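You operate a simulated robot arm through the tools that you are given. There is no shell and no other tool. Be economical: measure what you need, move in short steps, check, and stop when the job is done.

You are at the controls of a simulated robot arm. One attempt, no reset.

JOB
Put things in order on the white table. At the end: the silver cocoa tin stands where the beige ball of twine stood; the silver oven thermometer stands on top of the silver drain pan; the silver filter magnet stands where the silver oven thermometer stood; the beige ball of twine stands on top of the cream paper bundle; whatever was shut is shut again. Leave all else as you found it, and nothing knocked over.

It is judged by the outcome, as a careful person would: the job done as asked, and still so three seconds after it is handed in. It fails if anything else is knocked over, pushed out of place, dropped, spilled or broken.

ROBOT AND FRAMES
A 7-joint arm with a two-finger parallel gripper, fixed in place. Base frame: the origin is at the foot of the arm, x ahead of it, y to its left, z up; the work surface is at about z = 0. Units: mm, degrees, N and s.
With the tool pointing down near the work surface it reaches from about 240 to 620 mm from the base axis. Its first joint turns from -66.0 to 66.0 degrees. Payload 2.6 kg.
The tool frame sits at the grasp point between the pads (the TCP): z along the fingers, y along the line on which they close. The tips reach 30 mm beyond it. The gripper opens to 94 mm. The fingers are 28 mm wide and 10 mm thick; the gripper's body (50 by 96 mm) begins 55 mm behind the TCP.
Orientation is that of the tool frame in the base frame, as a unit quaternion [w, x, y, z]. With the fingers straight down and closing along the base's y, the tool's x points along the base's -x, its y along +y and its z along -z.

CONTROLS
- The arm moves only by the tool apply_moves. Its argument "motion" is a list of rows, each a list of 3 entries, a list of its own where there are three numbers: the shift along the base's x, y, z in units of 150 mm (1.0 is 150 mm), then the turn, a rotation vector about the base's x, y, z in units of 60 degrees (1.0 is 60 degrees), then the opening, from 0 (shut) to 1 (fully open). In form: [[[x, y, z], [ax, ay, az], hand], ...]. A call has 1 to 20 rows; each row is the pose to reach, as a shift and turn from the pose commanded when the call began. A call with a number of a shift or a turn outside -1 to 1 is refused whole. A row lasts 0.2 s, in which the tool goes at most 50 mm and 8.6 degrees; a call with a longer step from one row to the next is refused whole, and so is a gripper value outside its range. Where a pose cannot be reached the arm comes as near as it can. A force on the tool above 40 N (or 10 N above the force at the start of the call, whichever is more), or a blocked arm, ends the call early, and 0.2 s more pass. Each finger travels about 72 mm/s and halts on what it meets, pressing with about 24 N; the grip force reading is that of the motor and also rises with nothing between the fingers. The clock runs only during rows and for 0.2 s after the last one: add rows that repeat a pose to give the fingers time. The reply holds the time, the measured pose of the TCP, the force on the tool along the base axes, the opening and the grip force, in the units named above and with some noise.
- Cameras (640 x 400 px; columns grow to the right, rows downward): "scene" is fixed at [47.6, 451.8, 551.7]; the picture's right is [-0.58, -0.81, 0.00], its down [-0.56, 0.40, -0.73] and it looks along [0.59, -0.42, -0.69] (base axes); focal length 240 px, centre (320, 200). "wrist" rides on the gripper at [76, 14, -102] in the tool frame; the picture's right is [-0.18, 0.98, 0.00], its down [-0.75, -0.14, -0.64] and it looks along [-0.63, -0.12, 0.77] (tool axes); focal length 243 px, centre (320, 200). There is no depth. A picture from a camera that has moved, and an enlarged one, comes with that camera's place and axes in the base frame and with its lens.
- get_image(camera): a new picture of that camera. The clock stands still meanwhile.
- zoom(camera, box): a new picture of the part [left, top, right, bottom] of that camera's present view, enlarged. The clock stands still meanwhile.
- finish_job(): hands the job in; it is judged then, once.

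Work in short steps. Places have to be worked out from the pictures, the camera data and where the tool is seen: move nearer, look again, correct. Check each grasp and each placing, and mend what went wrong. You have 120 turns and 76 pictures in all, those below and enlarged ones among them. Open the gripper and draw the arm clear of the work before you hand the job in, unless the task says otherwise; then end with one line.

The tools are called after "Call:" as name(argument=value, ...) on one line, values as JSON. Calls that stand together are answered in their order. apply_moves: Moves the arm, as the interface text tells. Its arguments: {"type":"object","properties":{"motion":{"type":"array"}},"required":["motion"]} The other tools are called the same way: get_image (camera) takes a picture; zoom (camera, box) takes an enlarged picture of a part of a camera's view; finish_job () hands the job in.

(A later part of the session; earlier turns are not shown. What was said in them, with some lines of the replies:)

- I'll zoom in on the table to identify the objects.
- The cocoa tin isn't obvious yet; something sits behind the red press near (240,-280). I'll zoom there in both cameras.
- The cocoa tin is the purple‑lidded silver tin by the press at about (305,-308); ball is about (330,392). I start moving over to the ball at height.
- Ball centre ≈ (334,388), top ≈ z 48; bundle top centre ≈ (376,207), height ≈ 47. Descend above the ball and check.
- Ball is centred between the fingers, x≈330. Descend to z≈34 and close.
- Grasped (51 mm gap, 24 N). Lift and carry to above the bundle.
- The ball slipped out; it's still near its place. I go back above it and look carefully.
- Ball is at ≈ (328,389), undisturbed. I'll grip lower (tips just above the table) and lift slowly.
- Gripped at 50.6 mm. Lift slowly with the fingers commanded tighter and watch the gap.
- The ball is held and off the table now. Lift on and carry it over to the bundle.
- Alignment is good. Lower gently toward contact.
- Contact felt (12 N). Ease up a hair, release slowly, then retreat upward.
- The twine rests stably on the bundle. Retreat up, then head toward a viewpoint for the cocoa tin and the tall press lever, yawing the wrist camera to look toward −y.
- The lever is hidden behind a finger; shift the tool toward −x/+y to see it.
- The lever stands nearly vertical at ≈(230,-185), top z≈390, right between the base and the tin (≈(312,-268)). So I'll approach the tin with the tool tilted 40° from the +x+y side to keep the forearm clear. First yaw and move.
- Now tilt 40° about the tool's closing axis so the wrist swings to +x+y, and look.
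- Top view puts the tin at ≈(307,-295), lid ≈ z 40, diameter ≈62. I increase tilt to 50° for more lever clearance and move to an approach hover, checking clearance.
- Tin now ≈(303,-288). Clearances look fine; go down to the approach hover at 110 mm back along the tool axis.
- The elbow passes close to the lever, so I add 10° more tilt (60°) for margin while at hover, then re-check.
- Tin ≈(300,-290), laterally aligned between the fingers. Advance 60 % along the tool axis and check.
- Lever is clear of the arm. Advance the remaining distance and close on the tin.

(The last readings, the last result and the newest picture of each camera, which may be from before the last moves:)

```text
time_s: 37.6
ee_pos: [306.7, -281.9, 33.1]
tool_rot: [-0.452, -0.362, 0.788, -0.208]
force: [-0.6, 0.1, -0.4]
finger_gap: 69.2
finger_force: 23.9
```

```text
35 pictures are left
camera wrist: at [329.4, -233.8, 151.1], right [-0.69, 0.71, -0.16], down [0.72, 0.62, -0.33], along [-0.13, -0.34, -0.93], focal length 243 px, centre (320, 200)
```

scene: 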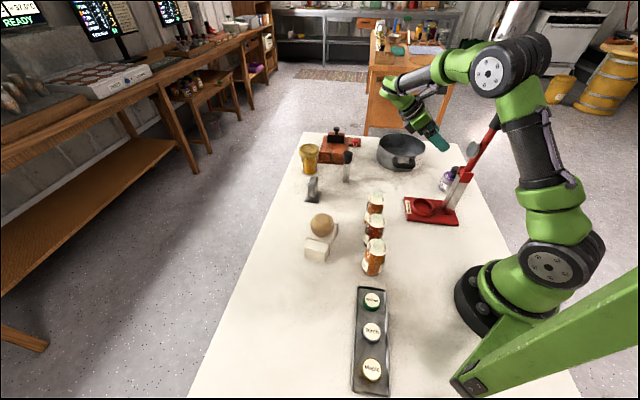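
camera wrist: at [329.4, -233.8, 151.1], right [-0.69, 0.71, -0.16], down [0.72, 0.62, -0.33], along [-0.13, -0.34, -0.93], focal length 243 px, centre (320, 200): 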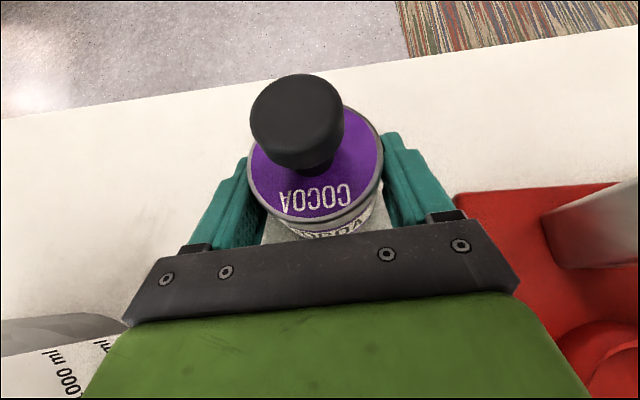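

Tin gripped (69 mm). Lift slowly and retract along the approach path.

Call:
apply_moves(motion=[[[0, 0, 0.03], [0, 0, 0], 0.1], [[0, 0, 0.07], [0, 0, 0], 0.1], [[0, 0, 0.13], [0, 0, 0], 0.1], [[0.05, 0.06, 0.25], [0, 0, 0], 0.1], [[0.15, 0.18, 0.35], [0, 0, 0], 0.1], [[0.25, 0.3, 0.5], [0, 0, 0], 0.1], [[0.35, 0.4, 0.65], [0, 0, 0], 0.1], [[0.35, 0.4, 0.65], [0, 0, 0], 0.1]])

Call:
get_image(camera="wrist")

Call:
get_image(camera="scene")

```text
time_s: 39.4
ee_pos: [358.9, -221.6, 132.7]
tool_rot: [-0.453, -0.362, 0.788, -0.208]
force: [-0.9, 0.4, -1.5]
finger_gap: 68.9
finger_force: 24.0
```

```text
34 pictures are left
camera wrist: at [381.2, -174.2, 250.1], right [-0.69, 0.71, -0.16], down [0.72, 0.62, -0.33], along [-0.14, -0.34, -0.93], focal length 243 px, centre (320, 200)
```

wrist: 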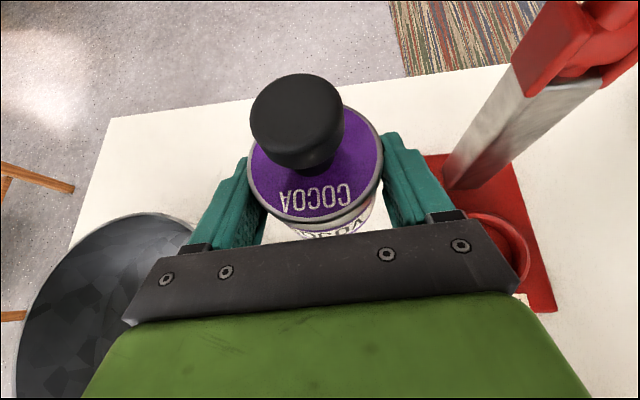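

```text
33 pictures are left
```

scene: 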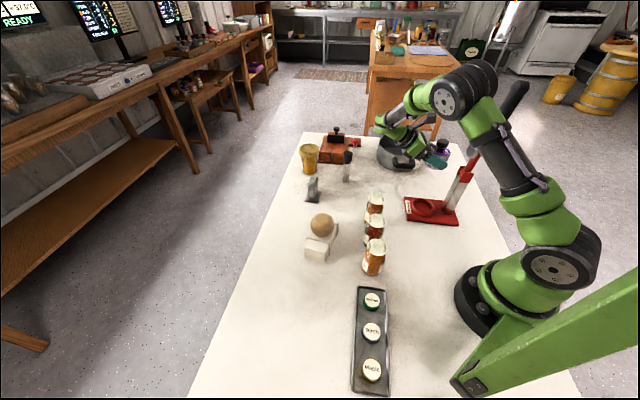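

Held upright. Carry at height toward the twine's old place (328,389), yawing −90° so the tilt stays reachable there.

Call:
apply_moves(motion=[[[0, 0.1, 0.2], [0, 0, 0], 0.1], [[-0.03, 0.3, 0.4], [0, 0, 0], 0.1], [[-0.06, 0.5, 0.6], [0, 0, 0], 0.1], [[-0.1, 0.75, 0.703], [0, 0, 0], 0.1], [[-0.13, 1, 0.703], [0, 0, 0], 0.1]])

Call:
apply_moves(motion=[[[0, 0.1, 0], [0, 0, -0.13], 0.1], [[0, 0.2, 0], [0, 0, -0.26], 0.1], [[0, 0.35, 0], [0, 0, -0.39], 0.1], [[0, 0.5, 0], [0, 0, -0.52], 0.1], [[0, 0.65, 0], [0, 0, -0.65], 0.1], [[0, 0.8, 0], [0, 0, -0.78], 0.1], [[0, 0.9, 0], [0, 0, -0.89], 0.1], [[0, 1, 0], [0, 0, -1], 0.1]])

Call:
apply_moves(motion=[[[0, 0.2, 0], [0, 0, -0.1], 0.1], [[0, 0.4, 0], [0, 0, -0.2], 0.1], [[0, 0.6, 0], [0, 0, -0.3], 0.1], [[0, 0.8, 0], [0, 0, -0.4], 0.1], [[0, 1, 0], [0, 0, -0.5], 0.1]])

Call:
apply_moves(motion=[[[0, 0.25, 0], [0, 0, 0], 0.1], [[0, 0.5, 0], [0, 0, 0], 0.1], [[0, 0.75, 0], [0, 0, 0], 0.1], [[-0.027, 1, 0], [0, 0, 0], 0.1], [[-0.027, 1, 0], [0, 0, 0], 0.1]])

Call:
get_image(camera="scene")

Call:
get_image(camera="wrist")

```text
time_s: 40.6
ee_pos: [339.1, -72.5, 236.9]
tool_rot: [-0.453, -0.362, 0.788, -0.208]
force: [-0.4, -0.2, -1.5]
finger_gap: 69.0
finger_force: 23.5
```

```text
time_s: 42.4
ee_pos: [291.6, 32.9, 213.6]
tool_rot: [-0.524, 0.072, 0.848, -0.014]
force: [1.3, 6.6, 1.8]
finger_gap: 69.3
finger_force: 24.4
out of reach, approached as far as the arm can: row 4, 5, 6, 7, 8
```

```text
time_s: 43.6
ee_pos: [287.0, 202.5, 228.6]
tool_rot: [-0.492, 0.244, 0.826, 0.126]
force: [-1.4, 0.2, -0.6]
finger_gap: 69.3
finger_force: 23.8
```

```text
time_s: 44.8
ee_pos: [281.4, 353.0, 230.2]
tool_rot: [-0.493, 0.242, 0.826, 0.126]
force: [-0.5, -0.8, -1.9]
finger_gap: 69.4
finger_force: 24.5
```

```text
32 pictures are left
```

scene: 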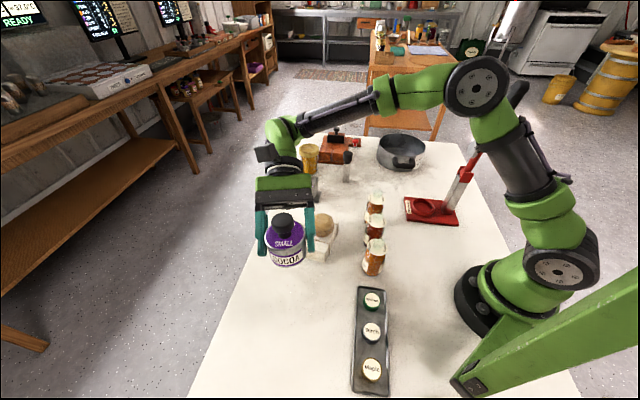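

```text
31 pictures are left
camera wrist: at [336.5, 338.4, 346.8], right [0.59, 0.78, -0.19], down [0.71, -0.62, -0.34], along [-0.39, 0.07, -0.92], focal length 243 px, centre (320, 200)
```

wrist: 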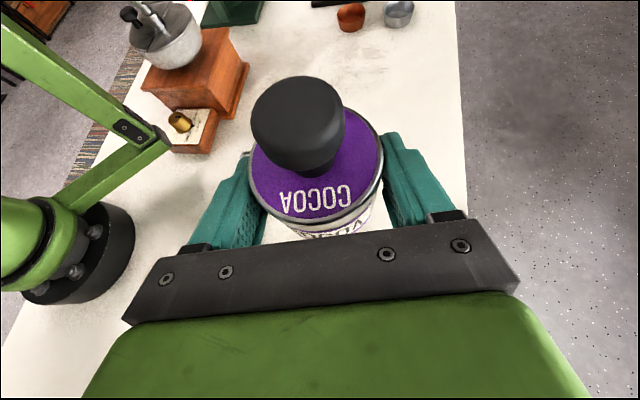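

The arm hit a reach limit mid-way, so the pose deviated a little (tin leans ~2°). I level it, then yaw ~−11° and move above the target at z≈130.

Call:
apply_moves(motion=[[[0, 0, 0], [0.0124, -0.0353, 0], 0.1], [[0, 0, 0], [0.0124, -0.0353, 0], 0.1]])

Call:
apply_moves(motion=[[[0.05, 0.05, 0], [0, 0, -0.1], 0.1], [[0.15, 0.1, -0.2], [0, 0, -0.188], 0.1], [[0.25, 0.15, -0.4], [0, 0, -0.188], 0.1], [[0.365, 0.194, -0.6], [0, 0, -0.188], 0.1], [[0.365, 0.194, -0.66], [0, 0, -0.188], 0.1], [[0.365, 0.194, -0.66], [0, 0, -0.188], 0.1]])

Call:
get_image(camera="scene")

```text
time_s: 45.4
ee_pos: [282.3, 351.7, 229.9]
tool_rot: [-0.478, 0.237, 0.835, 0.136]
force: [-0.1, 0.1, -2.1]
finger_gap: 69.1
finger_force: 24.4
```

```text
time_s: 46.8
ee_pos: [336.6, 379.4, 126.6]
tool_rot: [-0.463, 0.318, 0.807, 0.182]
force: [0.0, 0.4, -1.6]
finger_gap: 69.1
finger_force: 24.3
```

```text
30 pictures are left
```

scene: 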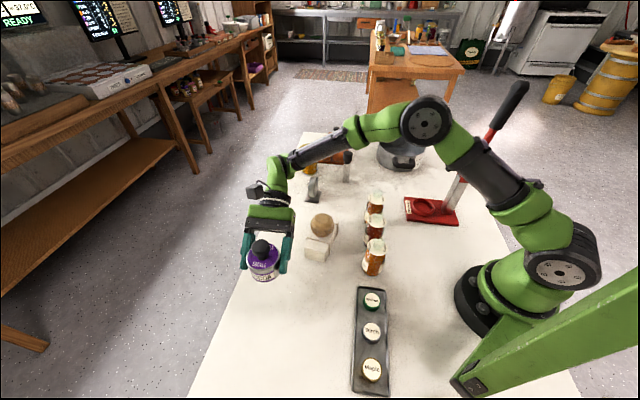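

Tin is upright above the target. Descend most of the way and read.

Call:
apply_moves(motion=[[[0, 0.005, -0.2], [0, 0, 0], 0.1], [[0, 0.01, -0.4], [0, 0, 0], 0.1], [[0, 0.01, -0.53], [0, 0, 0], 0.1], [[0, 0.01, -0.53], [0, 0, 0], 0.1], [[0, 0.01, -0.53], [0, 0, 0], 0.1]])

Call:
zoom(camera="scene", box=[210, 205, 370, 305])

```text
time_s: 48.0
ee_pos: [339.8, 381.4, 47.3]
tool_rot: [-0.463, 0.318, 0.807, 0.183]
force: [0.1, -0.2, -1.8]
finger_gap: 69.1
finger_force: 24.2
```

```text
4.00 times, centred on (290, 255) of scene
camera zoom: at [47.6, 451.8, 551.7], right [-0.58, -0.81, 0.0], down [-0.56, 0.4, -0.73], along [0.59, -0.42, -0.69], focal length 959 px, centre (440, -20)
```

zoom: 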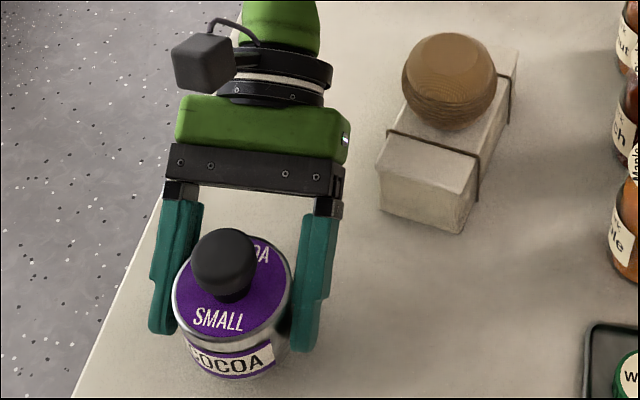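

Call:
apply_moves(motion=[[[-0.015, 0, -0.04], [0, 0, 0], 0.1], [[-0.015, 0, -0.07], [0, 0, 0], 0.1], [[-0.015, 0, -0.083], [0, 0, 0], 0.1], [[-0.015, 0, -0.092], [0, 0, 0], 0.1], [[-0.015, 0, -0.092], [0, 0, 0], 0.1]])

```text
time_s: 49.2
ee_pos: [335.9, 382.2, 34.0]
tool_rot: [-0.463, 0.318, 0.807, 0.182]
force: [-0.5, -0.7, -1.6]
finger_gap: 69.0
finger_force: 23.7
```

Still hanging (−1.6 N weight); lower another ~1–2 mm.

Call:
apply_moves(motion=[[[0, 0, -0.006], [0, 0, 0], 0.1], [[0, 0, -0.011], [0, 0, 0], 0.1], [[0, 0, -0.011], [0, 0, 0], 0.1]])

```text
time_s: 50.0
ee_pos: [335.3, 381.8, 33.0]
tool_rot: [-0.463, 0.319, 0.806, 0.184]
force: [-2.8, -0.6, 4.1]
finger_gap: 69.2
finger_force: 23.9
```

Contact (+4 N). Release slowly, then retract along the tool axis.

Call:
apply_moves(motion=[[[0, 0, 0], [0, 0, 0], 0.72], [[0, 0, 0], [0, 0, 0], 0.78], [[0, 0, 0], [0, 0, 0], 0.9], [[0, 0, 0], [0, 0, 0], 1], [[0, 0, 0], [0, 0, 0], 1], [[0.05, -0.05, 0.05], [0, 0, 0], 1], [[0.15, -0.14, 0.13], [0, 0, 0], 1], [[0.25, -0.23, 0.25], [0, 0, 0], 1], [[0.35, -0.32, 0.45], [0, 0, 0], 1], [[0.35, -0.32, 0.7], [0, 0, 0], 1], [[0.35, -0.32, 0.9], [0, 0, 0], 1]])

Call:
zoom(camera="scene", box=[210, 205, 370, 305])

```text
time_s: 52.4
ee_pos: [389.8, 334.6, 170.0]
tool_rot: [-0.464, 0.318, 0.807, 0.183]
force: [0.0, -0.8, -0.5]
finger_gap: 93.8
finger_force: 0.0
```

```text
4.00 times, centred on (290, 255) of scene
camera zoom: at [47.6, 451.8, 551.7], right [-0.58, -0.81, 0.0], down [-0.56, 0.4, -0.73], along [0.59, -0.42, -0.69], focal length 959 px, centre (440, -20)
```

zoom: 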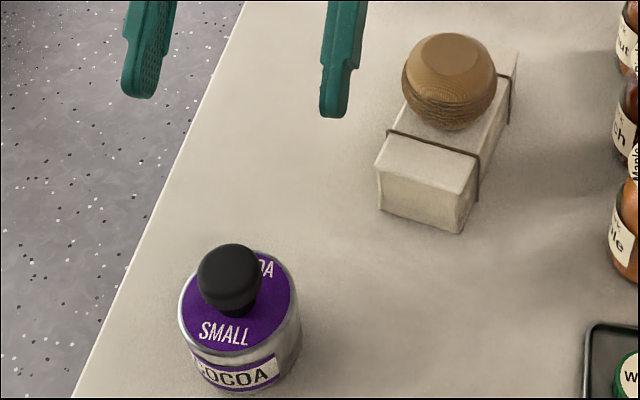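

The tin stands where the twine was. Now bring the tool back to vertical, yaw to default, and go to a viewpoint for the thermometer and magnet.

Call:
apply_moves(motion=[[[0, 0, 0.05], [-0.0853, -0.0915, 0], 1], [[0, 0, 0.1], [-0.1705, -0.183, 0], 1], [[0, 0, 0.15], [-0.2558, -0.2745, 0], 1], [[0, 0, 0.2], [-0.341, -0.366, 0], 1], [[0, 0, 0.2], [-0.4263, -0.4575, 0], 1], [[0, 0, 0.2], [-0.5115, -0.549, 0], 1], [[0, 0, 0.2], [-0.5968, -0.6405, 0], 1], [[0, 0, 0.2], [-0.677, -0.727, 0], 1], [[0, 0, 0.2], [-0.677, -0.727, 0], 1]])

Call:
apply_moves(motion=[[[0.07, -0.15, 0.06], [0, 0, 0.12], 1], [[0.14, -0.3, 0.12], [0, 0, 0.24], 1], [[0.21, -0.5, 0.18], [0, 0, 0.36], 1], [[0.28, -0.7, 0.24], [0, 0, 0.48], 1], [[0.35, -0.85, 0.3], [0, 0, 0.6], 1], [[0.4, -1, 0.33], [0, 0, 0.717], 1]])

Call:
apply_moves(motion=[[[0, -0.2, 0], [0, 0, 0], 1], [[0, -0.43, 0], [0, 0, 0], 1], [[0, -0.43, 0], [0, 0, 0], 1]])

Call:
get_image(camera="wrist")

```text
time_s: 54.4
ee_pos: [389.4, 333.1, 199.8]
tool_rot: [0.0, 0.366, 0.931, 0.001]
force: [-0.2, 0.1, 0.1]
finger_gap: 93.7
finger_force: 0.0
```

```text
time_s: 55.8
ee_pos: [448.0, 182.7, 248.7]
tool_rot: [-0.001, -0.002, 1.0, 0.0]
force: [1.0, 0.0, 0.2]
finger_gap: 94.0
finger_force: 0.0
```

```text
time_s: 56.6
ee_pos: [448.0, 121.1, 249.4]
tool_rot: [-0.001, 0.0, 1.0, 0.001]
force: [1.2, 0.5, 0.7]
finger_gap: 94.1
finger_force: 0.1
```

```text
27 pictures are left
camera wrist: at [372.0, 133.5, 351.9], right [0.18, 0.98, 0.0], down [0.75, -0.14, 0.64], along [0.63, -0.12, -0.77], focal length 243 px, centre (320, 200)
```

wrist: 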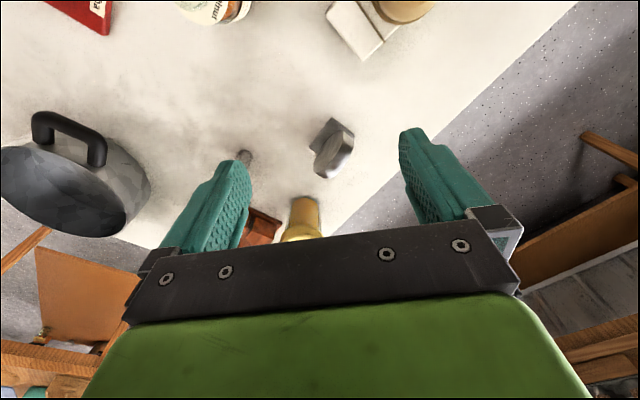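

Call:
zoom(camera="wrist", box=[280, 100, 376, 160])

Call:
zoom(camera="scene", box=[280, 160, 360, 210])

```text
6.67 times, centred on (328, 130) of wrist
camera zoom: at [372.0, 133.5, 351.9], right [0.18, 0.98, 0.0], down [0.75, -0.14, 0.64], along [0.63, -0.12, -0.77], focal length 1618 px, centre (267, 667)
```

zoom: 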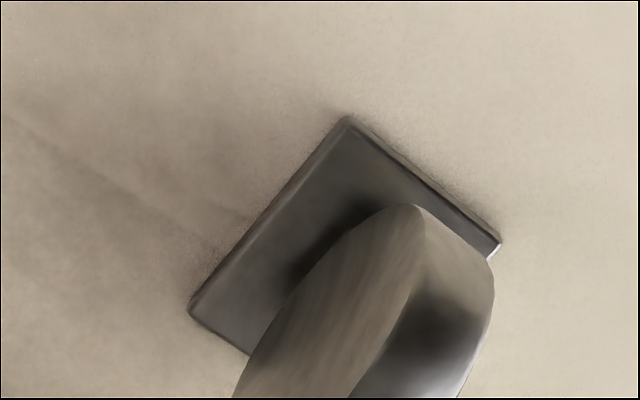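

```text
8.00 times, centred on (320, 185) of scene
camera zoom: at [47.6, 451.8, 551.7], right [-0.58, -0.81, 0.0], down [-0.56, 0.4, -0.73], along [0.59, -0.42, -0.69], focal length 1917 px, centre (320, 320)
```

zoom: 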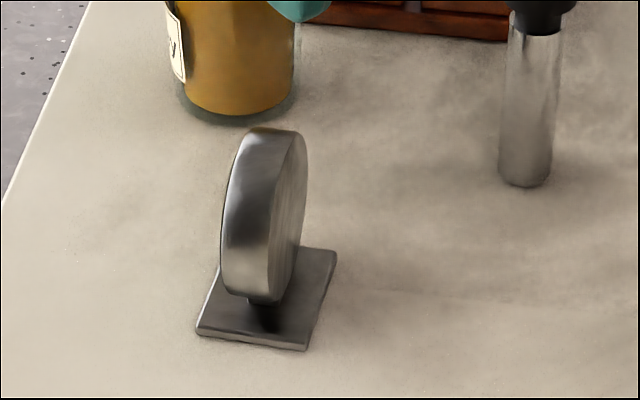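

Thermometer: base centre ≈(544,121), disc plane along az −48°, top ≈ z 85. Move above it with a yaw of −48.5° so the fingers close across the disc's thickness.

Call:
apply_moves(motion=[[[0.1, 0, -0.05], [0, 0, -0.135], 1], [[0.2, 0, -0.1], [0, 0, -0.27], 1], [[0.3, 0, -0.2], [0, 0, -0.405], 1], [[0.42, 0, -0.35], [0, 0, -0.54], 1], [[0.53, 0, -0.5], [0, 0, -0.675], 1], [[0.627, 0, -0.6], [0, 0, -0.808], 1], [[0.627, 0, -0.6], [0, 0, -0.808], 1]])

Call:
get_image(camera="wrist")

Call:
zoom(camera="scene", box=[270, 110, 430, 210])

```text
time_s: 58.2
ee_pos: [543.8, 120.2, 157.8]
tool_rot: [0.0, 0.411, 0.911, 0.001]
force: [-0.4, 0.4, -0.2]
finger_gap: 93.9
finger_force: 0.1
```

```text
24 pictures are left
camera wrist: at [503.7, 185.2, 261.2], right [0.86, 0.51, 0.0], down [0.39, -0.66, 0.64], along [0.33, -0.55, -0.77], focal length 243 px, centre (320, 200)
```

wrist: 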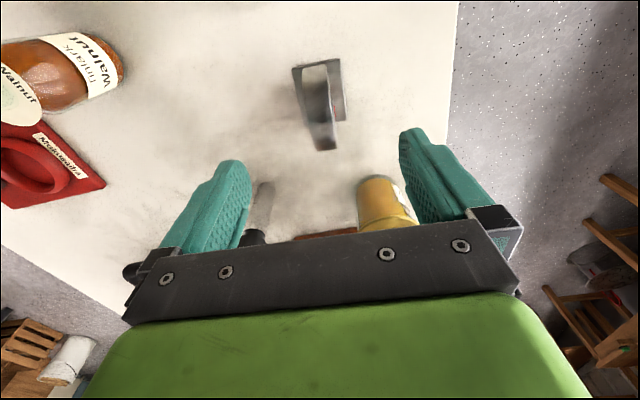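

```text
4.00 times, centred on (350, 160) of scene
camera zoom: at [47.6, 451.8, 551.7], right [-0.58, -0.81, 0.0], down [-0.56, 0.4, -0.73], along [0.59, -0.42, -0.69], focal length 959 px, centre (200, 360)
```

zoom: 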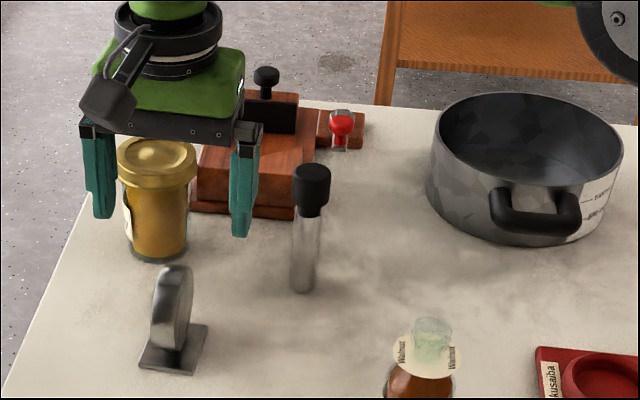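

Well aligned laterally (base centre ≈(543,122)). Descend to z≈55 and close on the disc.

Call:
apply_moves(motion=[[[0, 0, -0.25], [0, 0, 0], 1], [[0, 0, -0.5], [0, 0, 0], 1], [[0, 0, -0.685], [0, 0, 0], 1], [[0, 0, -0.685], [0, 0, 0], 0.8], [[0, 0, -0.685], [0, 0, 0], 0.6], [[0, 0, -0.685], [0, 0, 0], 0.4], [[0, 0, -0.685], [0, 0, 0], 0.2], [[0, 0, -0.685], [0, 0, 0], 0.05], [[0, 0, -0.685], [0, 0, 0], 0.05]])

Call:
get_image(camera="wrist")

```text
time_s: 60.2
ee_pos: [544.1, 118.9, 54.9]
tool_rot: [0.0, 0.411, 0.912, 0.001]
force: [0.4, -0.6, -0.3]
finger_gap: 23.8
finger_force: 24.2
```

```text
22 pictures are left
camera wrist: at [503.5, 184.6, 158.6], right [0.86, 0.51, 0.0], down [0.39, -0.66, 0.64], along [0.33, -0.55, -0.77], focal length 243 px, centre (320, 200)
```

wrist: 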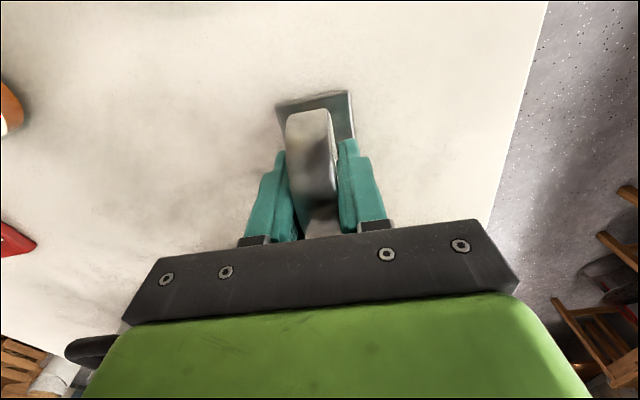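

Gripped (23.8 mm), thermometer centre ≈(544,119.5). Before carrying to the pan, I check the arm's elbow geometry at this reach, since the lever stands near the line to the pan.

Call:
get_image(camera="scene")

```text
21 pictures are left
```

scene: 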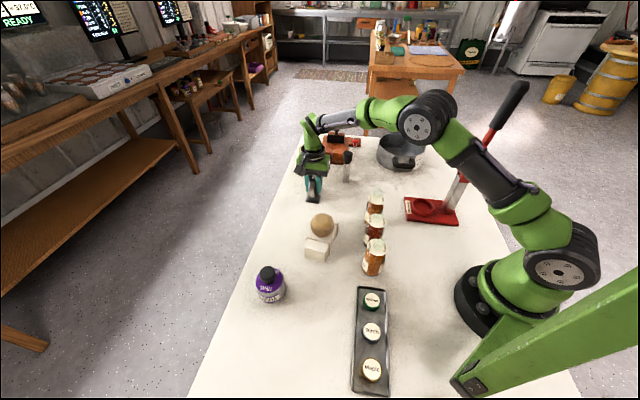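

At this reach the elbow (r≈276, z≈364) would hit the lever on the line to the pan with a vertical tool. So I release here, and regrasp tilted 40° with the wrist toward az 131°, which lets the arm stay clear at the pan. Release, rise, and yaw +180°.

Call:
apply_moves(motion=[[[0, 0, 0], [0, 0, 0], 0.3], [[0, 0, 0], [0, 0, 0], 0.5], [[0, 0, 0], [0, 0, 0], 0.8], [[0, 0, 0], [0, 0, 0], 1], [[0, 0, 0.1], [0, 0, 0], 1], [[0, 0, 0.3], [0, 0, 0], 1], [[0, 0, 0.5], [0, 0, 0], 1], [[0, 0, 0.7], [0, 0, 0], 1], [[0, 0, 0.85], [0, 0, 0], 1]])

Call:
apply_moves(motion=[[[0, 0, 0], [0, 0, 0.14], 1], [[0, 0, 0], [0, 0, 0.28], 1], [[0, 0, 0], [0, 0, 0.42], 1], [[0, 0, 0], [0, 0, 0.56], 1], [[0, 0, 0], [0, 0, 0.7], 1], [[0, 0, 0], [0, 0, 0.84], 1], [[0, 0, 0], [0, 0, 0.98], 1]])

Call:
apply_moves(motion=[[[0, 0, 0], [0, 0, 0.14], 1], [[0, 0, 0], [0, 0, 0.28], 1], [[0, 0, 0], [0, 0, 0.42], 1], [[0, 0, 0], [0, 0, 0.56], 1], [[0, 0, 0], [0, 0, 0.7], 1], [[0, 0, 0], [0, 0, 0.84], 1], [[0, 0, 0], [0, 0, 0.98], 1]])

Call:
apply_moves(motion=[[[0, 0, 0], [0, 0, 0.14], 1], [[0, 0, 0], [0, 0, 0.28], 1], [[0, 0, 0], [0, 0, 0.42], 1], [[0, 0, 0], [0, 0, 0.56], 1], [[0, 0, 0], [0, 0, 0.7], 1], [[0, 0, 0], [0, 0, 0.84], 1], [[0, 0, 0], [0, 0, 0.98], 1], [[0, 0, 0], [0, 0, 1], 1]])

```text
time_s: 62.2
ee_pos: [543.2, 118.0, 182.4]
tool_rot: [0.0, 0.411, 0.912, 0.001]
force: [-0.2, 0.0, 0.3]
finger_gap: 94.2
finger_force: 0.0
```

```text
time_s: 63.8
ee_pos: [543.5, 119.3, 181.8]
tool_rot: [-0.001, -0.092, 0.996, 0.001]
force: [0.0, 0.2, 0.0]
finger_gap: 93.8
finger_force: 0.1
```

```text
time_s: 65.4
ee_pos: [544.2, 118.5, 182.8]
tool_rot: [-0.001, -0.569, 0.822, 0.0]
force: [-0.3, 0.2, -0.2]
finger_gap: 93.9
finger_force: 0.2
```

```text
time_s: 67.2
ee_pos: [543.0, 117.8, 182.2]
tool_rot: [0.001, 0.904, -0.428, 0.001]
force: [0.8, -0.2, -0.3]
finger_gap: 94.0
finger_force: 0.1
```

Yaw worked. Small yaw trim, then tilt 40° while backing off along the approach axis, and look.

Call:
apply_moves(motion=[[[0, 0, 0], [0, 0, 0.036], 1]])

Call:
apply_moves(motion=[[[-0.06, 0.07, 0], [-0.0999, -0.0884, 0], 1], [[-0.12, 0.14, 0], [-0.1998, -0.1768, 0], 1], [[-0.19, 0.21, -0.05], [-0.2996, -0.2652, 0], 1], [[-0.26, 0.29, -0.1], [-0.3995, -0.3536, 0], 1], [[-0.33, 0.373, -0.15], [-0.4994, -0.442, 0], 1], [[-0.33, 0.373, -0.15], [-0.4994, -0.442, 0], 1]])

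Call:
get_image(camera="wrist")

```text
time_s: 67.6
ee_pos: [543.8, 118.5, 183.2]
tool_rot: [0.002, 0.911, -0.412, 0.001]
force: [0.1, -0.8, -0.7]
finger_gap: 94.0
finger_force: 0.1
```

```text
time_s: 69.0
ee_pos: [494.2, 174.6, 159.4]
tool_rot: [0.142, 0.855, -0.388, 0.314]
force: [0.0, 0.5, 1.0]
finger_gap: 94.0
finger_force: 0.0
```

```text
20 pictures are left
camera wrist: at [478.9, 171.5, 287.8], right [-0.83, -0.54, -0.12], down [-0.55, 0.84, 0.0], along [0.1, 0.07, -0.99], focal length 243 px, centre (320, 200)
```

wrist: 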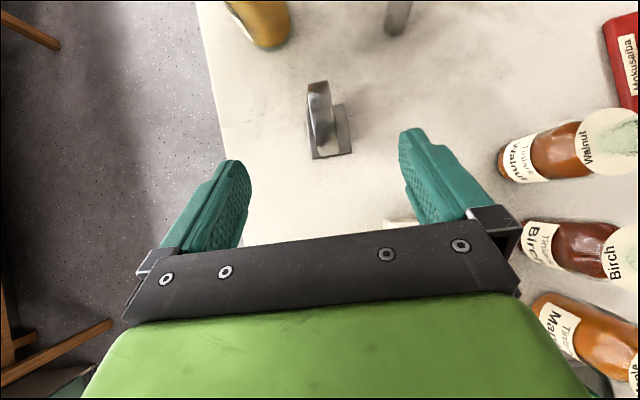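

Aligned and standing. Approach along the axis to z≈57 and close.

Call:
apply_moves(motion=[[[0.05, -0.06, -0.2], [0, 0, 0], 1], [[0.13, -0.15, -0.37], [0, 0, 0], 1], [[0.22, -0.25, -0.53], [0, 0, 0], 1], [[0.313, -0.353, -0.687], [0, 0, 0], 1], [[0.313, -0.353, -0.687], [0, 0, 0], 0.8], [[0.313, -0.353, -0.687], [0, 0, 0], 0.6], [[0.313, -0.353, -0.687], [0, 0, 0], 0.4], [[0.313, -0.353, -0.687], [0, 0, 0], 0.2], [[0.313, -0.353, -0.687], [0, 0, 0], 0.05], [[0.313, -0.353, -0.687], [0, 0, 0], 0.05]])

Call:
get_image(camera="wrist")

```text
time_s: 71.2
ee_pos: [541.0, 122.8, 57.7]
tool_rot: [0.14, 0.856, -0.387, 0.313]
force: [-0.1, -0.2, -0.5]
finger_gap: 23.5
finger_force: 23.9
```

```text
19 pictures are left
camera wrist: at [524.4, 119.2, 184.9], right [-0.83, -0.54, -0.12], down [-0.55, 0.84, 0.01], along [0.1, 0.07, -0.99], focal length 243 px, centre (320, 200)
```

wrist: 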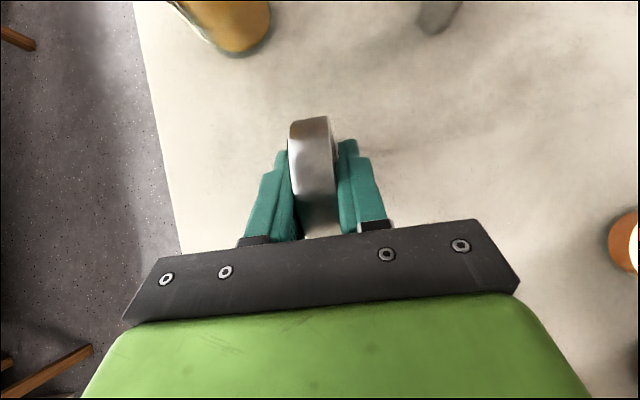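

Gripped (23.5 mm). Lift and carry toward the pan, yawing −31° on the way so the wrist stays toward +y.

Call:
apply_moves(motion=[[[0, 0, 0.04], [0, 0, 0], 0.05], [[0, 0, 0.12], [0, 0, 0], 0.05], [[0, 0, 0.35], [0, 0, 0], 0.05], [[0, 0, 0.6], [0, 0, 0], 0.05], [[0, 0, 0.9], [0, 0, 0], 0.05], [[0, 0, 0.95], [0, 0, 0], 0.05]])

Call:
apply_moves(motion=[[[-0.05, -0.2, 0], [0, 0, -0.1], 0.05], [[-0.1, -0.4, 0], [0, 0, -0.2], 0.05], [[-0.12, -0.6, 0], [0, 0, -0.31], 0.05], [[-0.14, -0.8, 0], [0, 0, -0.42], 0.05], [[-0.16, -1, 0], [0, 0, -0.525], 0.05]])

Call:
apply_moves(motion=[[[0, -0.2, 0], [0, 0, 0], 0.05], [[0, -0.45, 0], [0, 0, 0], 0.05], [[0, -0.7, 0], [0, 0, 0], 0.05], [[0, -0.9, 0], [0, 0, 0], 0.05], [[0, -1, 0], [0, 0, 0], 0.05]])

Call:
get_image(camera="wrist")

Call:
get_image(camera="scene")

```text
time_s: 72.6
ee_pos: [540.3, 122.3, 200.4]
tool_rot: [0.14, 0.856, -0.388, 0.312]
force: [-0.1, 0.5, -0.7]
finger_gap: 23.8
finger_force: 23.9
```

```text
time_s: 73.8
ee_pos: [515.2, -26.5, 200.7]
tool_rot: [0.22, 0.718, -0.606, 0.262]
force: [0.8, -0.2, 0.2]
finger_gap: 23.7
finger_force: 23.9
```

```text
time_s: 75.0
ee_pos: [517.0, -177.6, 199.3]
tool_rot: [0.22, 0.719, -0.605, 0.263]
force: [0.5, 0.6, -1.1]
finger_gap: 23.8
finger_force: 24.3
```

```text
18 pictures are left
camera wrist: at [501.1, -172.9, 327.6], right [-0.99, -0.03, -0.12], down [-0.03, 1.0, 0.01], along [0.12, 0.01, -0.99], focal length 243 px, centre (320, 200)
```

wrist: 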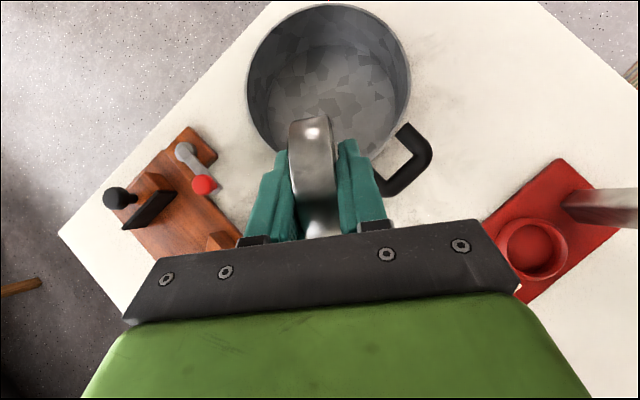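

```text
17 pictures are left
```

scene: 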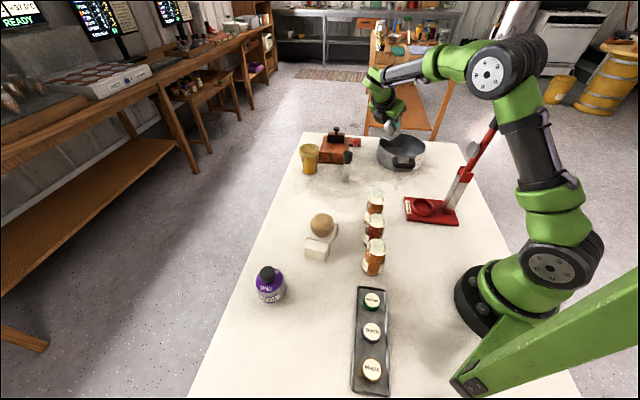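

Thermometer upright; pan centre ≈(528,-295). Move above it and lower to z≈80, then look.

Call:
apply_moves(motion=[[[0.01, -0.25, 0], [0, 0, 0], 0.05], [[0.02, -0.5, 0], [0, 0, 0], 0.05], [[0.023, -0.703, 0], [0, 0, 0], 0.05], [[0.023, -0.703, -0.2], [0, 0, 0], 0.05], [[0.023, -0.703, -0.4], [0, 0, 0], 0.05], [[0.023, -0.703, -0.4], [0, 0, 0], 0.05]])

Call:
get_image(camera="wrist")

Call:
zoom(camera="scene", box=[340, 40, 580, 190])

```text
time_s: 76.4
ee_pos: [518.7, -282.8, 137.5]
tool_rot: [0.222, 0.718, -0.606, 0.262]
force: [-0.1, 0.5, -1.0]
finger_gap: 23.8
finger_force: 23.8
```

```text
16 pictures are left
camera wrist: at [504.0, -277.5, 266.6], right [-0.99, -0.03, -0.12], down [-0.03, 1.0, 0.01], along [0.12, 0.01, -0.99], focal length 243 px, centre (320, 200)
```

wrist: 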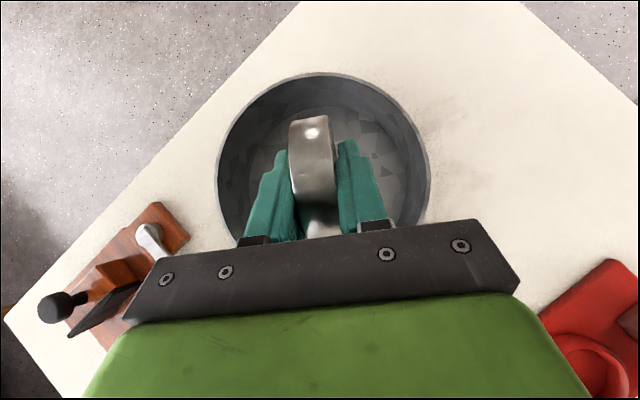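

```text
2.67 times, centred on (460, 115) of scene
camera zoom: at [47.6, 451.8, 551.7], right [-0.58, -0.81, 0.0], down [-0.56, 0.4, -0.73], along [0.59, -0.42, -0.69], focal length 639 px, centre (-53, 427)
```

zoom: 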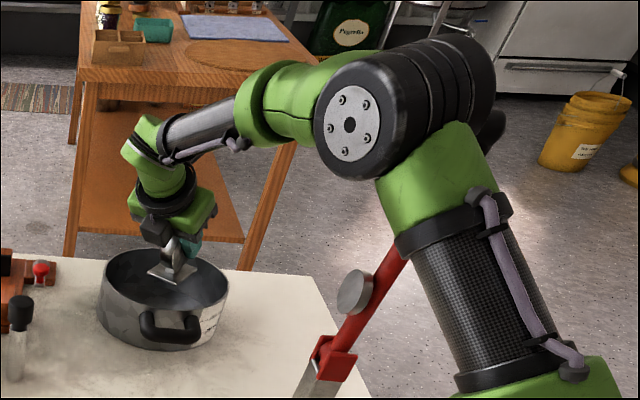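

Well centred over the pan. Descend to z≈72, then creep to contact.

Call:
apply_moves(motion=[[[0, 0, -0.15], [0, 0, 0], 0.05], [[0, 0, -0.3], [0, 0, 0], 0.05], [[0, 0, -0.43], [0, 0, 0], 0.05], [[0, 0, -0.43], [0, 0, 0], 0.05]])

Call:
apply_moves(motion=[[[0, 0, -0.015], [0, 0, 0], 0.05], [[0, 0, -0.03], [0, 0, 0], 0.05], [[0, 0, -0.045], [0, 0, 0], 0.05], [[0, 0, -0.06], [0, 0, 0], 0.05], [[0, 0, -0.06], [0, 0, 0], 0.05]])

```text
time_s: 77.4
ee_pos: [519.5, -282.0, 76.0]
tool_rot: [0.22, 0.719, -0.604, 0.264]
force: [0.7, 0.4, -0.9]
finger_gap: 23.7
finger_force: 24.0
```

```text
time_s: 78.6
ee_pos: [519.6, -284.5, 65.4]
tool_rot: [0.22, 0.719, -0.605, 0.263]
force: [0.2, 0.4, -1.4]
finger_gap: 24.0
finger_force: 24.2
```

Not yet in contact; creep lower.

Call:
apply_moves(motion=[[[0, 0, -0.007], [0, 0, 0], 0.05], [[0, 0, -0.014], [0, 0, 0], 0.05], [[0, 0, -0.021], [0, 0, 0], 0.05], [[0, 0, -0.021], [0, 0, 0], 0.05]])

Call:
apply_moves(motion=[[[0, 0, -0.005], [0, 0, 0], 0.05], [[0, 0, -0.01], [0, 0, 0], 0.05], [[0, 0, -0.01], [0, 0, 0], 0.05]])

```text
time_s: 79.6
ee_pos: [520.6, -283.8, 62.4]
tool_rot: [0.22, 0.719, -0.605, 0.262]
force: [-0.6, -0.5, -0.2]
finger_gap: 23.8
finger_force: 23.3
```

```text
time_s: 80.4
ee_pos: [520.0, -282.7, 61.2]
tool_rot: [0.22, 0.719, -0.605, 0.263]
force: [0.0, 0.0, -0.4]
finger_gap: 23.7
finger_force: 23.8
```

Call:
apply_moves(motion=[[[0, 0, -0.005], [0, 0, 0], 0.05], [[0, 0, -0.01], [0, 0, 0], 0.05], [[0, 0, -0.01], [0, 0, 0], 0.05]])

Call:
apply_moves(motion=[[[0, 0, -0.005], [0, 0, 0], 0.05], [[0, 0, -0.01], [0, 0, 0], 0.05], [[0, 0, -0.01], [0, 0, 0], 0.05]])

```text
time_s: 81.2
ee_pos: [520.6, -282.0, 60.8]
tool_rot: [0.22, 0.718, -0.605, 0.263]
force: [-1.8, 2.8, 10.1]
finger_gap: 23.7
finger_force: 23.6
```

```text
time_s: 82.0
ee_pos: [520.9, -284.0, 59.8]
tool_rot: [0.219, 0.718, -0.605, 0.264]
force: [3.5, 0.0, 15.3]
finger_gap: 23.3
finger_force: 24.1
```

Contact on the pan floor. Back off ~1.5 mm, release, and retract along the tool axis.

Call:
apply_moves(motion=[[[0, 0, 0.01], [0, 0, 0], 0.22], [[0, 0, 0.01], [0, 0, 0], 0.3], [[0, 0, 0.01], [0, 0, 0], 0.45], [[0, 0, 0.01], [0, 0, 0], 0.6], [[0, 0, 0.01], [0, 0, 0], 0.6], [[-0.01, 0.06, 0.1], [0, 0, 0], 0.6], [[-0.03, 0.2, 0.3], [0, 0, 0], 0.6], [[-0.06, 0.35, 0.55], [0, 0, 0], 0.6], [[-0.08, 0.5, 0.8], [0, 0, 0], 0.6], [[-0.09, 0.6, 1], [0, 0, 0], 0.6]])

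Call:
get_image(camera="wrist")

Call:
zoom(camera="scene", box=[300, 110, 460, 210])

```text
time_s: 84.2
ee_pos: [505.3, -190.5, 207.7]
tool_rot: [0.221, 0.718, -0.606, 0.262]
force: [-0.1, -0.3, 0.3]
finger_gap: 56.4
finger_force: 0.1
```

```text
14 pictures are left
camera wrist: at [490.1, -186.2, 335.8], right [-0.99, -0.03, -0.12], down [-0.03, 1.0, 0.01], along [0.12, 0.01, -0.99], focal length 243 px, centre (320, 200)
```

wrist: 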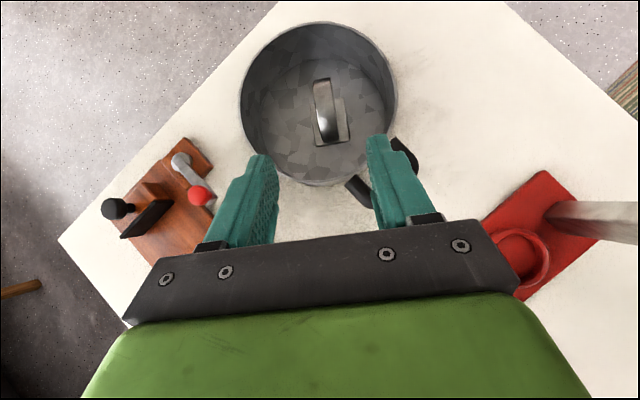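

```text
4.00 times, centred on (380, 160) of scene
camera zoom: at [47.6, 451.8, 551.7], right [-0.58, -0.81, 0.0], down [-0.56, 0.4, -0.73], along [0.59, -0.42, -0.69], focal length 959 px, centre (80, 360)
```

zoom: 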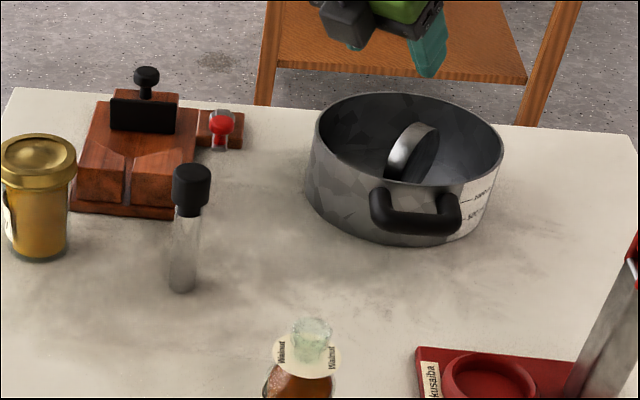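

Thermometer stands in the pan. Now return the tool to vertical while moving toward the magnet at ≈(543,-14), and look.

Call:
apply_moves(motion=[[[0, 0.1, 0.04], [0.131, 0.022, 0], 1], [[0.03, 0.25, 0.08], [0.263, 0.045, 0], 1], [[0.06, 0.4, 0.12], [0.394, 0.067, 0], 1], [[0.1, 0.55, 0.16], [0.526, 0.09, 0], 1], [[0.13, 0.7, 0.2], [0.657, 0.112, 0], 1], [[0.13, 0.7, 0.2], [0.657, 0.112, 0], 1]])

Call:
get_image(camera="wrist")

```text
time_s: 85.6
ee_pos: [525.6, -87.9, 236.9]
tool_rot: [-0.001, 0.765, -0.644, 0.002]
force: [-0.3, -0.6, 0.0]
finger_gap: 93.9
finger_force: 0.0
```

```text
12 pictures are left
camera wrist: at [523.5, -166.2, 339.0], right [-1.0, 0.01, 0.0], down [0.01, 0.77, 0.64], along [0.01, 0.64, -0.77], focal length 243 px, centre (320, 200)
```

wrist: 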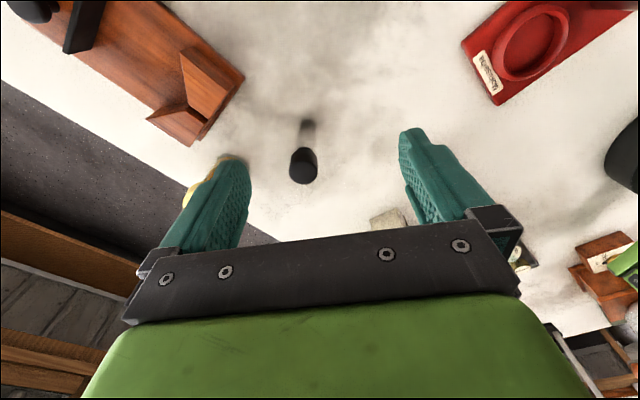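

Magnet ≈(544,-20), cap top ≈ z 108. Move above it and check alignment.

Call:
apply_moves(motion=[[[0.06, 0.22, -0.1], [0, 0, 0], 1], [[0.127, 0.449, -0.31], [0, 0, 0], 1], [[0.127, 0.449, -0.31], [0, 0, 0], 1], [[0.127, 0.449, -0.31], [0, 0, 0], 1]])

Call:
get_image(camera="wrist")

```text
time_s: 86.6
ee_pos: [545.3, -19.3, 190.9]
tool_rot: [0.0, 0.765, -0.644, 0.002]
force: [-0.1, 0.0, -0.7]
finger_gap: 94.1
finger_force: 0.1
```

```text
11 pictures are left
camera wrist: at [542.1, -97.7, 294.3], right [-1.0, 0.01, 0.0], down [0.01, 0.77, 0.64], along [0.01, 0.64, -0.77], focal length 243 px, centre (320, 200)
```

wrist: 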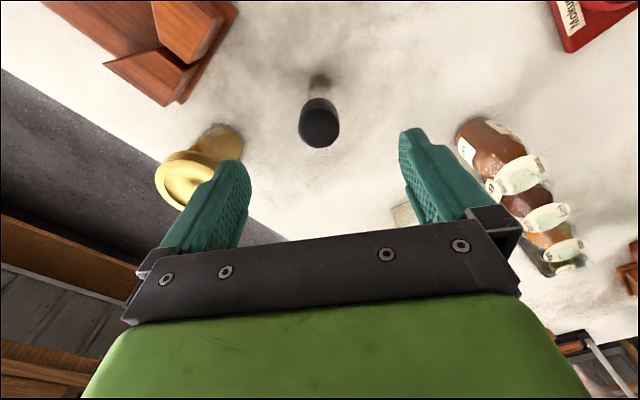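

Aligned; magnet ≈(543.5,-22), height ≈114. Descend to z≈92 and close on the cap.

Call:
apply_moves(motion=[[[-0.005, -0.015, -0.25], [0, 0, 0], 1], [[-0.005, -0.015, -0.5], [0, 0, 0], 1], [[-0.005, -0.015, -0.66], [0, 0, 0], 1], [[-0.005, -0.015, -0.66], [0, 0, 0], 0.8], [[-0.005, -0.015, -0.66], [0, 0, 0], 0.6], [[-0.005, -0.015, -0.66], [0, 0, 0], 0.4], [[-0.005, -0.015, -0.66], [0, 0, 0], 0.2], [[-0.005, -0.015, -0.66], [0, 0, 0], 0.05], [[-0.005, -0.015, -0.66], [0, 0, 0], 0.05]])

Call:
zoom(camera="scene", box=[300, 110, 460, 210])

```text
time_s: 88.6
ee_pos: [543.8, -24.8, 95.3]
tool_rot: [-0.001, 0.764, -0.645, 0.001]
force: [-0.6, -0.1, 0.5]
finger_gap: 31.2
finger_force: 23.5
```

```text
4.00 times, centred on (380, 160) of scene
camera zoom: at [47.6, 451.8, 551.7], right [-0.58, -0.81, 0.0], down [-0.56, 0.4, -0.73], along [0.59, -0.42, -0.69], focal length 959 px, centre (80, 360)
```

zoom: 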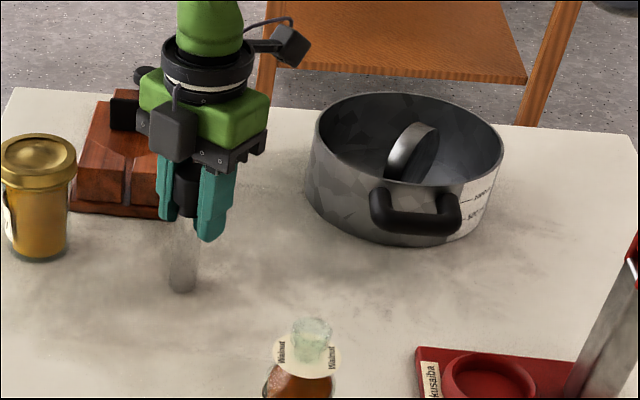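

Gripped (31 mm cap). Lift and move 142 mm in +y to the thermometer's old place, holding above.

Call:
apply_moves(motion=[[[0, 0, 0.03], [0, 0, 0], 0.05], [[0, 0, 0.1], [0, 0, 0], 0.05], [[0, 0, 0.25], [0, 0, 0], 0.05], [[0, 0.2, 0.3], [0, 0, 0], 0.05], [[0, 0.4, 0.3], [0, 0, 0], 0.05], [[0, 0.65, 0.3], [0, 0, 0], 0.05], [[0, 0.85, 0.3], [0, 0, 0], 0.05], [[0, 0.947, 0.3], [0, 0, 0], 0.05], [[0, 0.947, 0.2], [0, 0, 0], 0.05], [[0, 0.947, 0.1], [0, 0, 0], 0.05], [[0, 0.947, 0.1], [0, 0, 0], 0.05]])

Call:
zoom(camera="scene", box=[260, 110, 420, 210])

Call:
get_image(camera="wrist")

```text
time_s: 91.0
ee_pos: [542.9, 118.6, 106.9]
tool_rot: [0.0, 0.764, -0.645, 0.0]
force: [0.2, -0.4, -1.5]
finger_gap: 31.3
finger_force: 24.4
```

```text
4.00 times, centred on (340, 160) of scene
camera zoom: at [47.6, 451.8, 551.7], right [-0.58, -0.81, 0.0], down [-0.56, 0.4, -0.73], along [0.59, -0.42, -0.69], focal length 959 px, centre (240, 360)
```

zoom: 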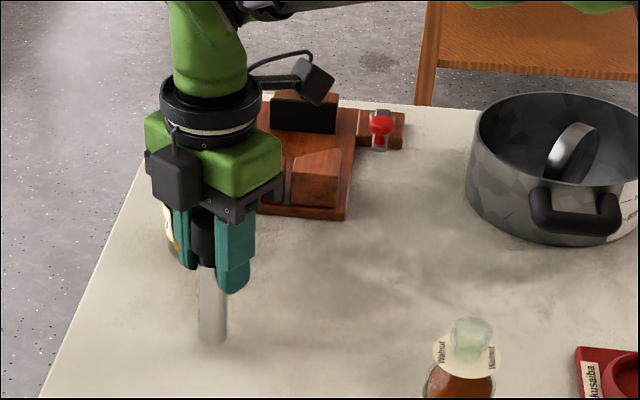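

```text
8 pictures are left
camera wrist: at [541.8, 40.8, 209.5], right [-1.0, 0.02, 0.0], down [0.01, 0.77, 0.64], along [0.01, 0.64, -0.77], focal length 243 px, centre (320, 200)
```

wrist: 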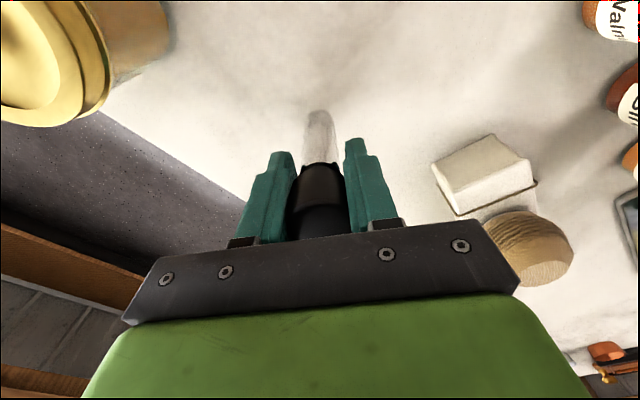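

Held upright over the place. Lower 12 mm, then creep to contact.

Call:
apply_moves(motion=[[[0, 0, -0.04], [0, 0, 0], 0.05], [[0, 0, -0.08], [0, 0, 0], 0.05], [[0, 0, -0.09], [0, 0, 0], 0.05], [[0, 0, -0.09], [0, 0, 0], 0.05]])

Call:
apply_moves(motion=[[[0, 0, -0.005], [0, 0, 0], 0.05], [[0, 0, -0.01], [0, 0, 0], 0.05], [[0, 0, -0.01], [0, 0, 0], 0.05]])

```text
time_s: 92.0
ee_pos: [542.7, 118.5, 94.7]
tool_rot: [-0.002, 0.765, -0.644, 0.002]
force: [-0.3, -0.6, 2.6]
finger_gap: 31.1
finger_force: 23.8
```

```text
time_s: 92.8
ee_pos: [544.8, 119.0, 93.9]
tool_rot: [-0.001, 0.764, -0.645, 0.002]
force: [-1.2, 0.2, 13.1]
finger_gap: 31.0
finger_force: 24.4
```

Contact (13 N). Back up ~1.3 mm, release slowly, and rise straight up.

Call:
apply_moves(motion=[[[0, 0, 0.009], [0, 0, 0], 0.3], [[0, 0, 0.009], [0, 0, 0], 0.36], [[0, 0, 0.009], [0, 0, 0], 0.5], [[0, 0, 0.009], [0, 0, 0], 0.75], [[0, 0, 0.009], [0, 0, 0], 1], [[0, 0, 0.009], [0, 0, 0], 1], [[0, 0, 0.1], [0, 0, 0], 1], [[0, 0, 0.3], [0, 0, 0], 1], [[0, 0, 0.6], [0, 0, 0], 1], [[0, 0, 0.9], [0, 0, 0], 1], [[0, 0, 1], [0, 0, 0], 1]])

Call:
apply_moves(motion=[[[-0.2, -0.1, 0.2], [0, 0, 0], 1], [[-0.4, -0.2, 0.4], [0, 0, 0], 1], [[-0.6, -0.3, 0.6], [0, 0, 0], 1], [[-0.8, -0.4, 0.6], [0, 0, 0], 1], [[-0.8, -0.4, 0.6], [0, 0, 0], 1]])

Call:
get_image(camera="scene")

Call:
zoom(camera="scene", box=[280, 120, 440, 220])

```text
time_s: 95.2
ee_pos: [541.4, 119.5, 243.4]
tool_rot: [0.0, 0.765, -0.644, 0.001]
force: [0.4, 0.3, -0.7]
finger_gap: 94.1
finger_force: 0.0
```

```text
time_s: 96.4
ee_pos: [423.2, 58.7, 332.0]
tool_rot: [0.0, 0.765, -0.644, 0.001]
force: [0.2, 0.3, -0.8]
finger_gap: 94.1
finger_force: 0.0
```

```text
7 pictures are left
```

scene: 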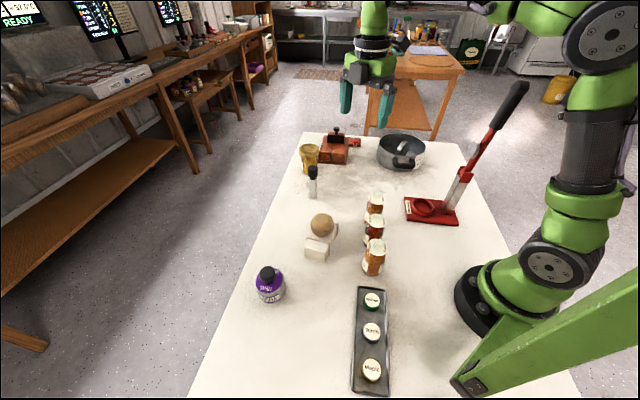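

```text
4.00 times, centred on (360, 170) of scene
camera zoom: at [47.6, 451.8, 551.7], right [-0.58, -0.81, 0.0], down [-0.56, 0.4, -0.73], along [0.59, -0.42, -0.69], focal length 959 px, centre (160, 320)
```

zoom: 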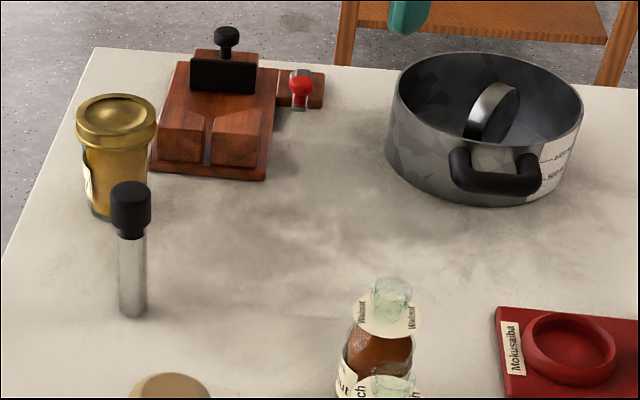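

Every item is in its asked place: the magnet's base matches the thermometer's old base spot, and the pan, jars and press look unmoved. The gripper is open and the arm is clear, so I hand the job in.

Call:
finish_job()

```text
The job is handed in.
```

The job is handed in with all four moves made: the cocoa tin is on the twine's old spot, the thermometer stands inside the open drain pan on its floor, the filter magnet is on the thermometer's old spot, and the twine is on the paper bundle. Nothing was opened, and the last pictures show everything else standing where it was.
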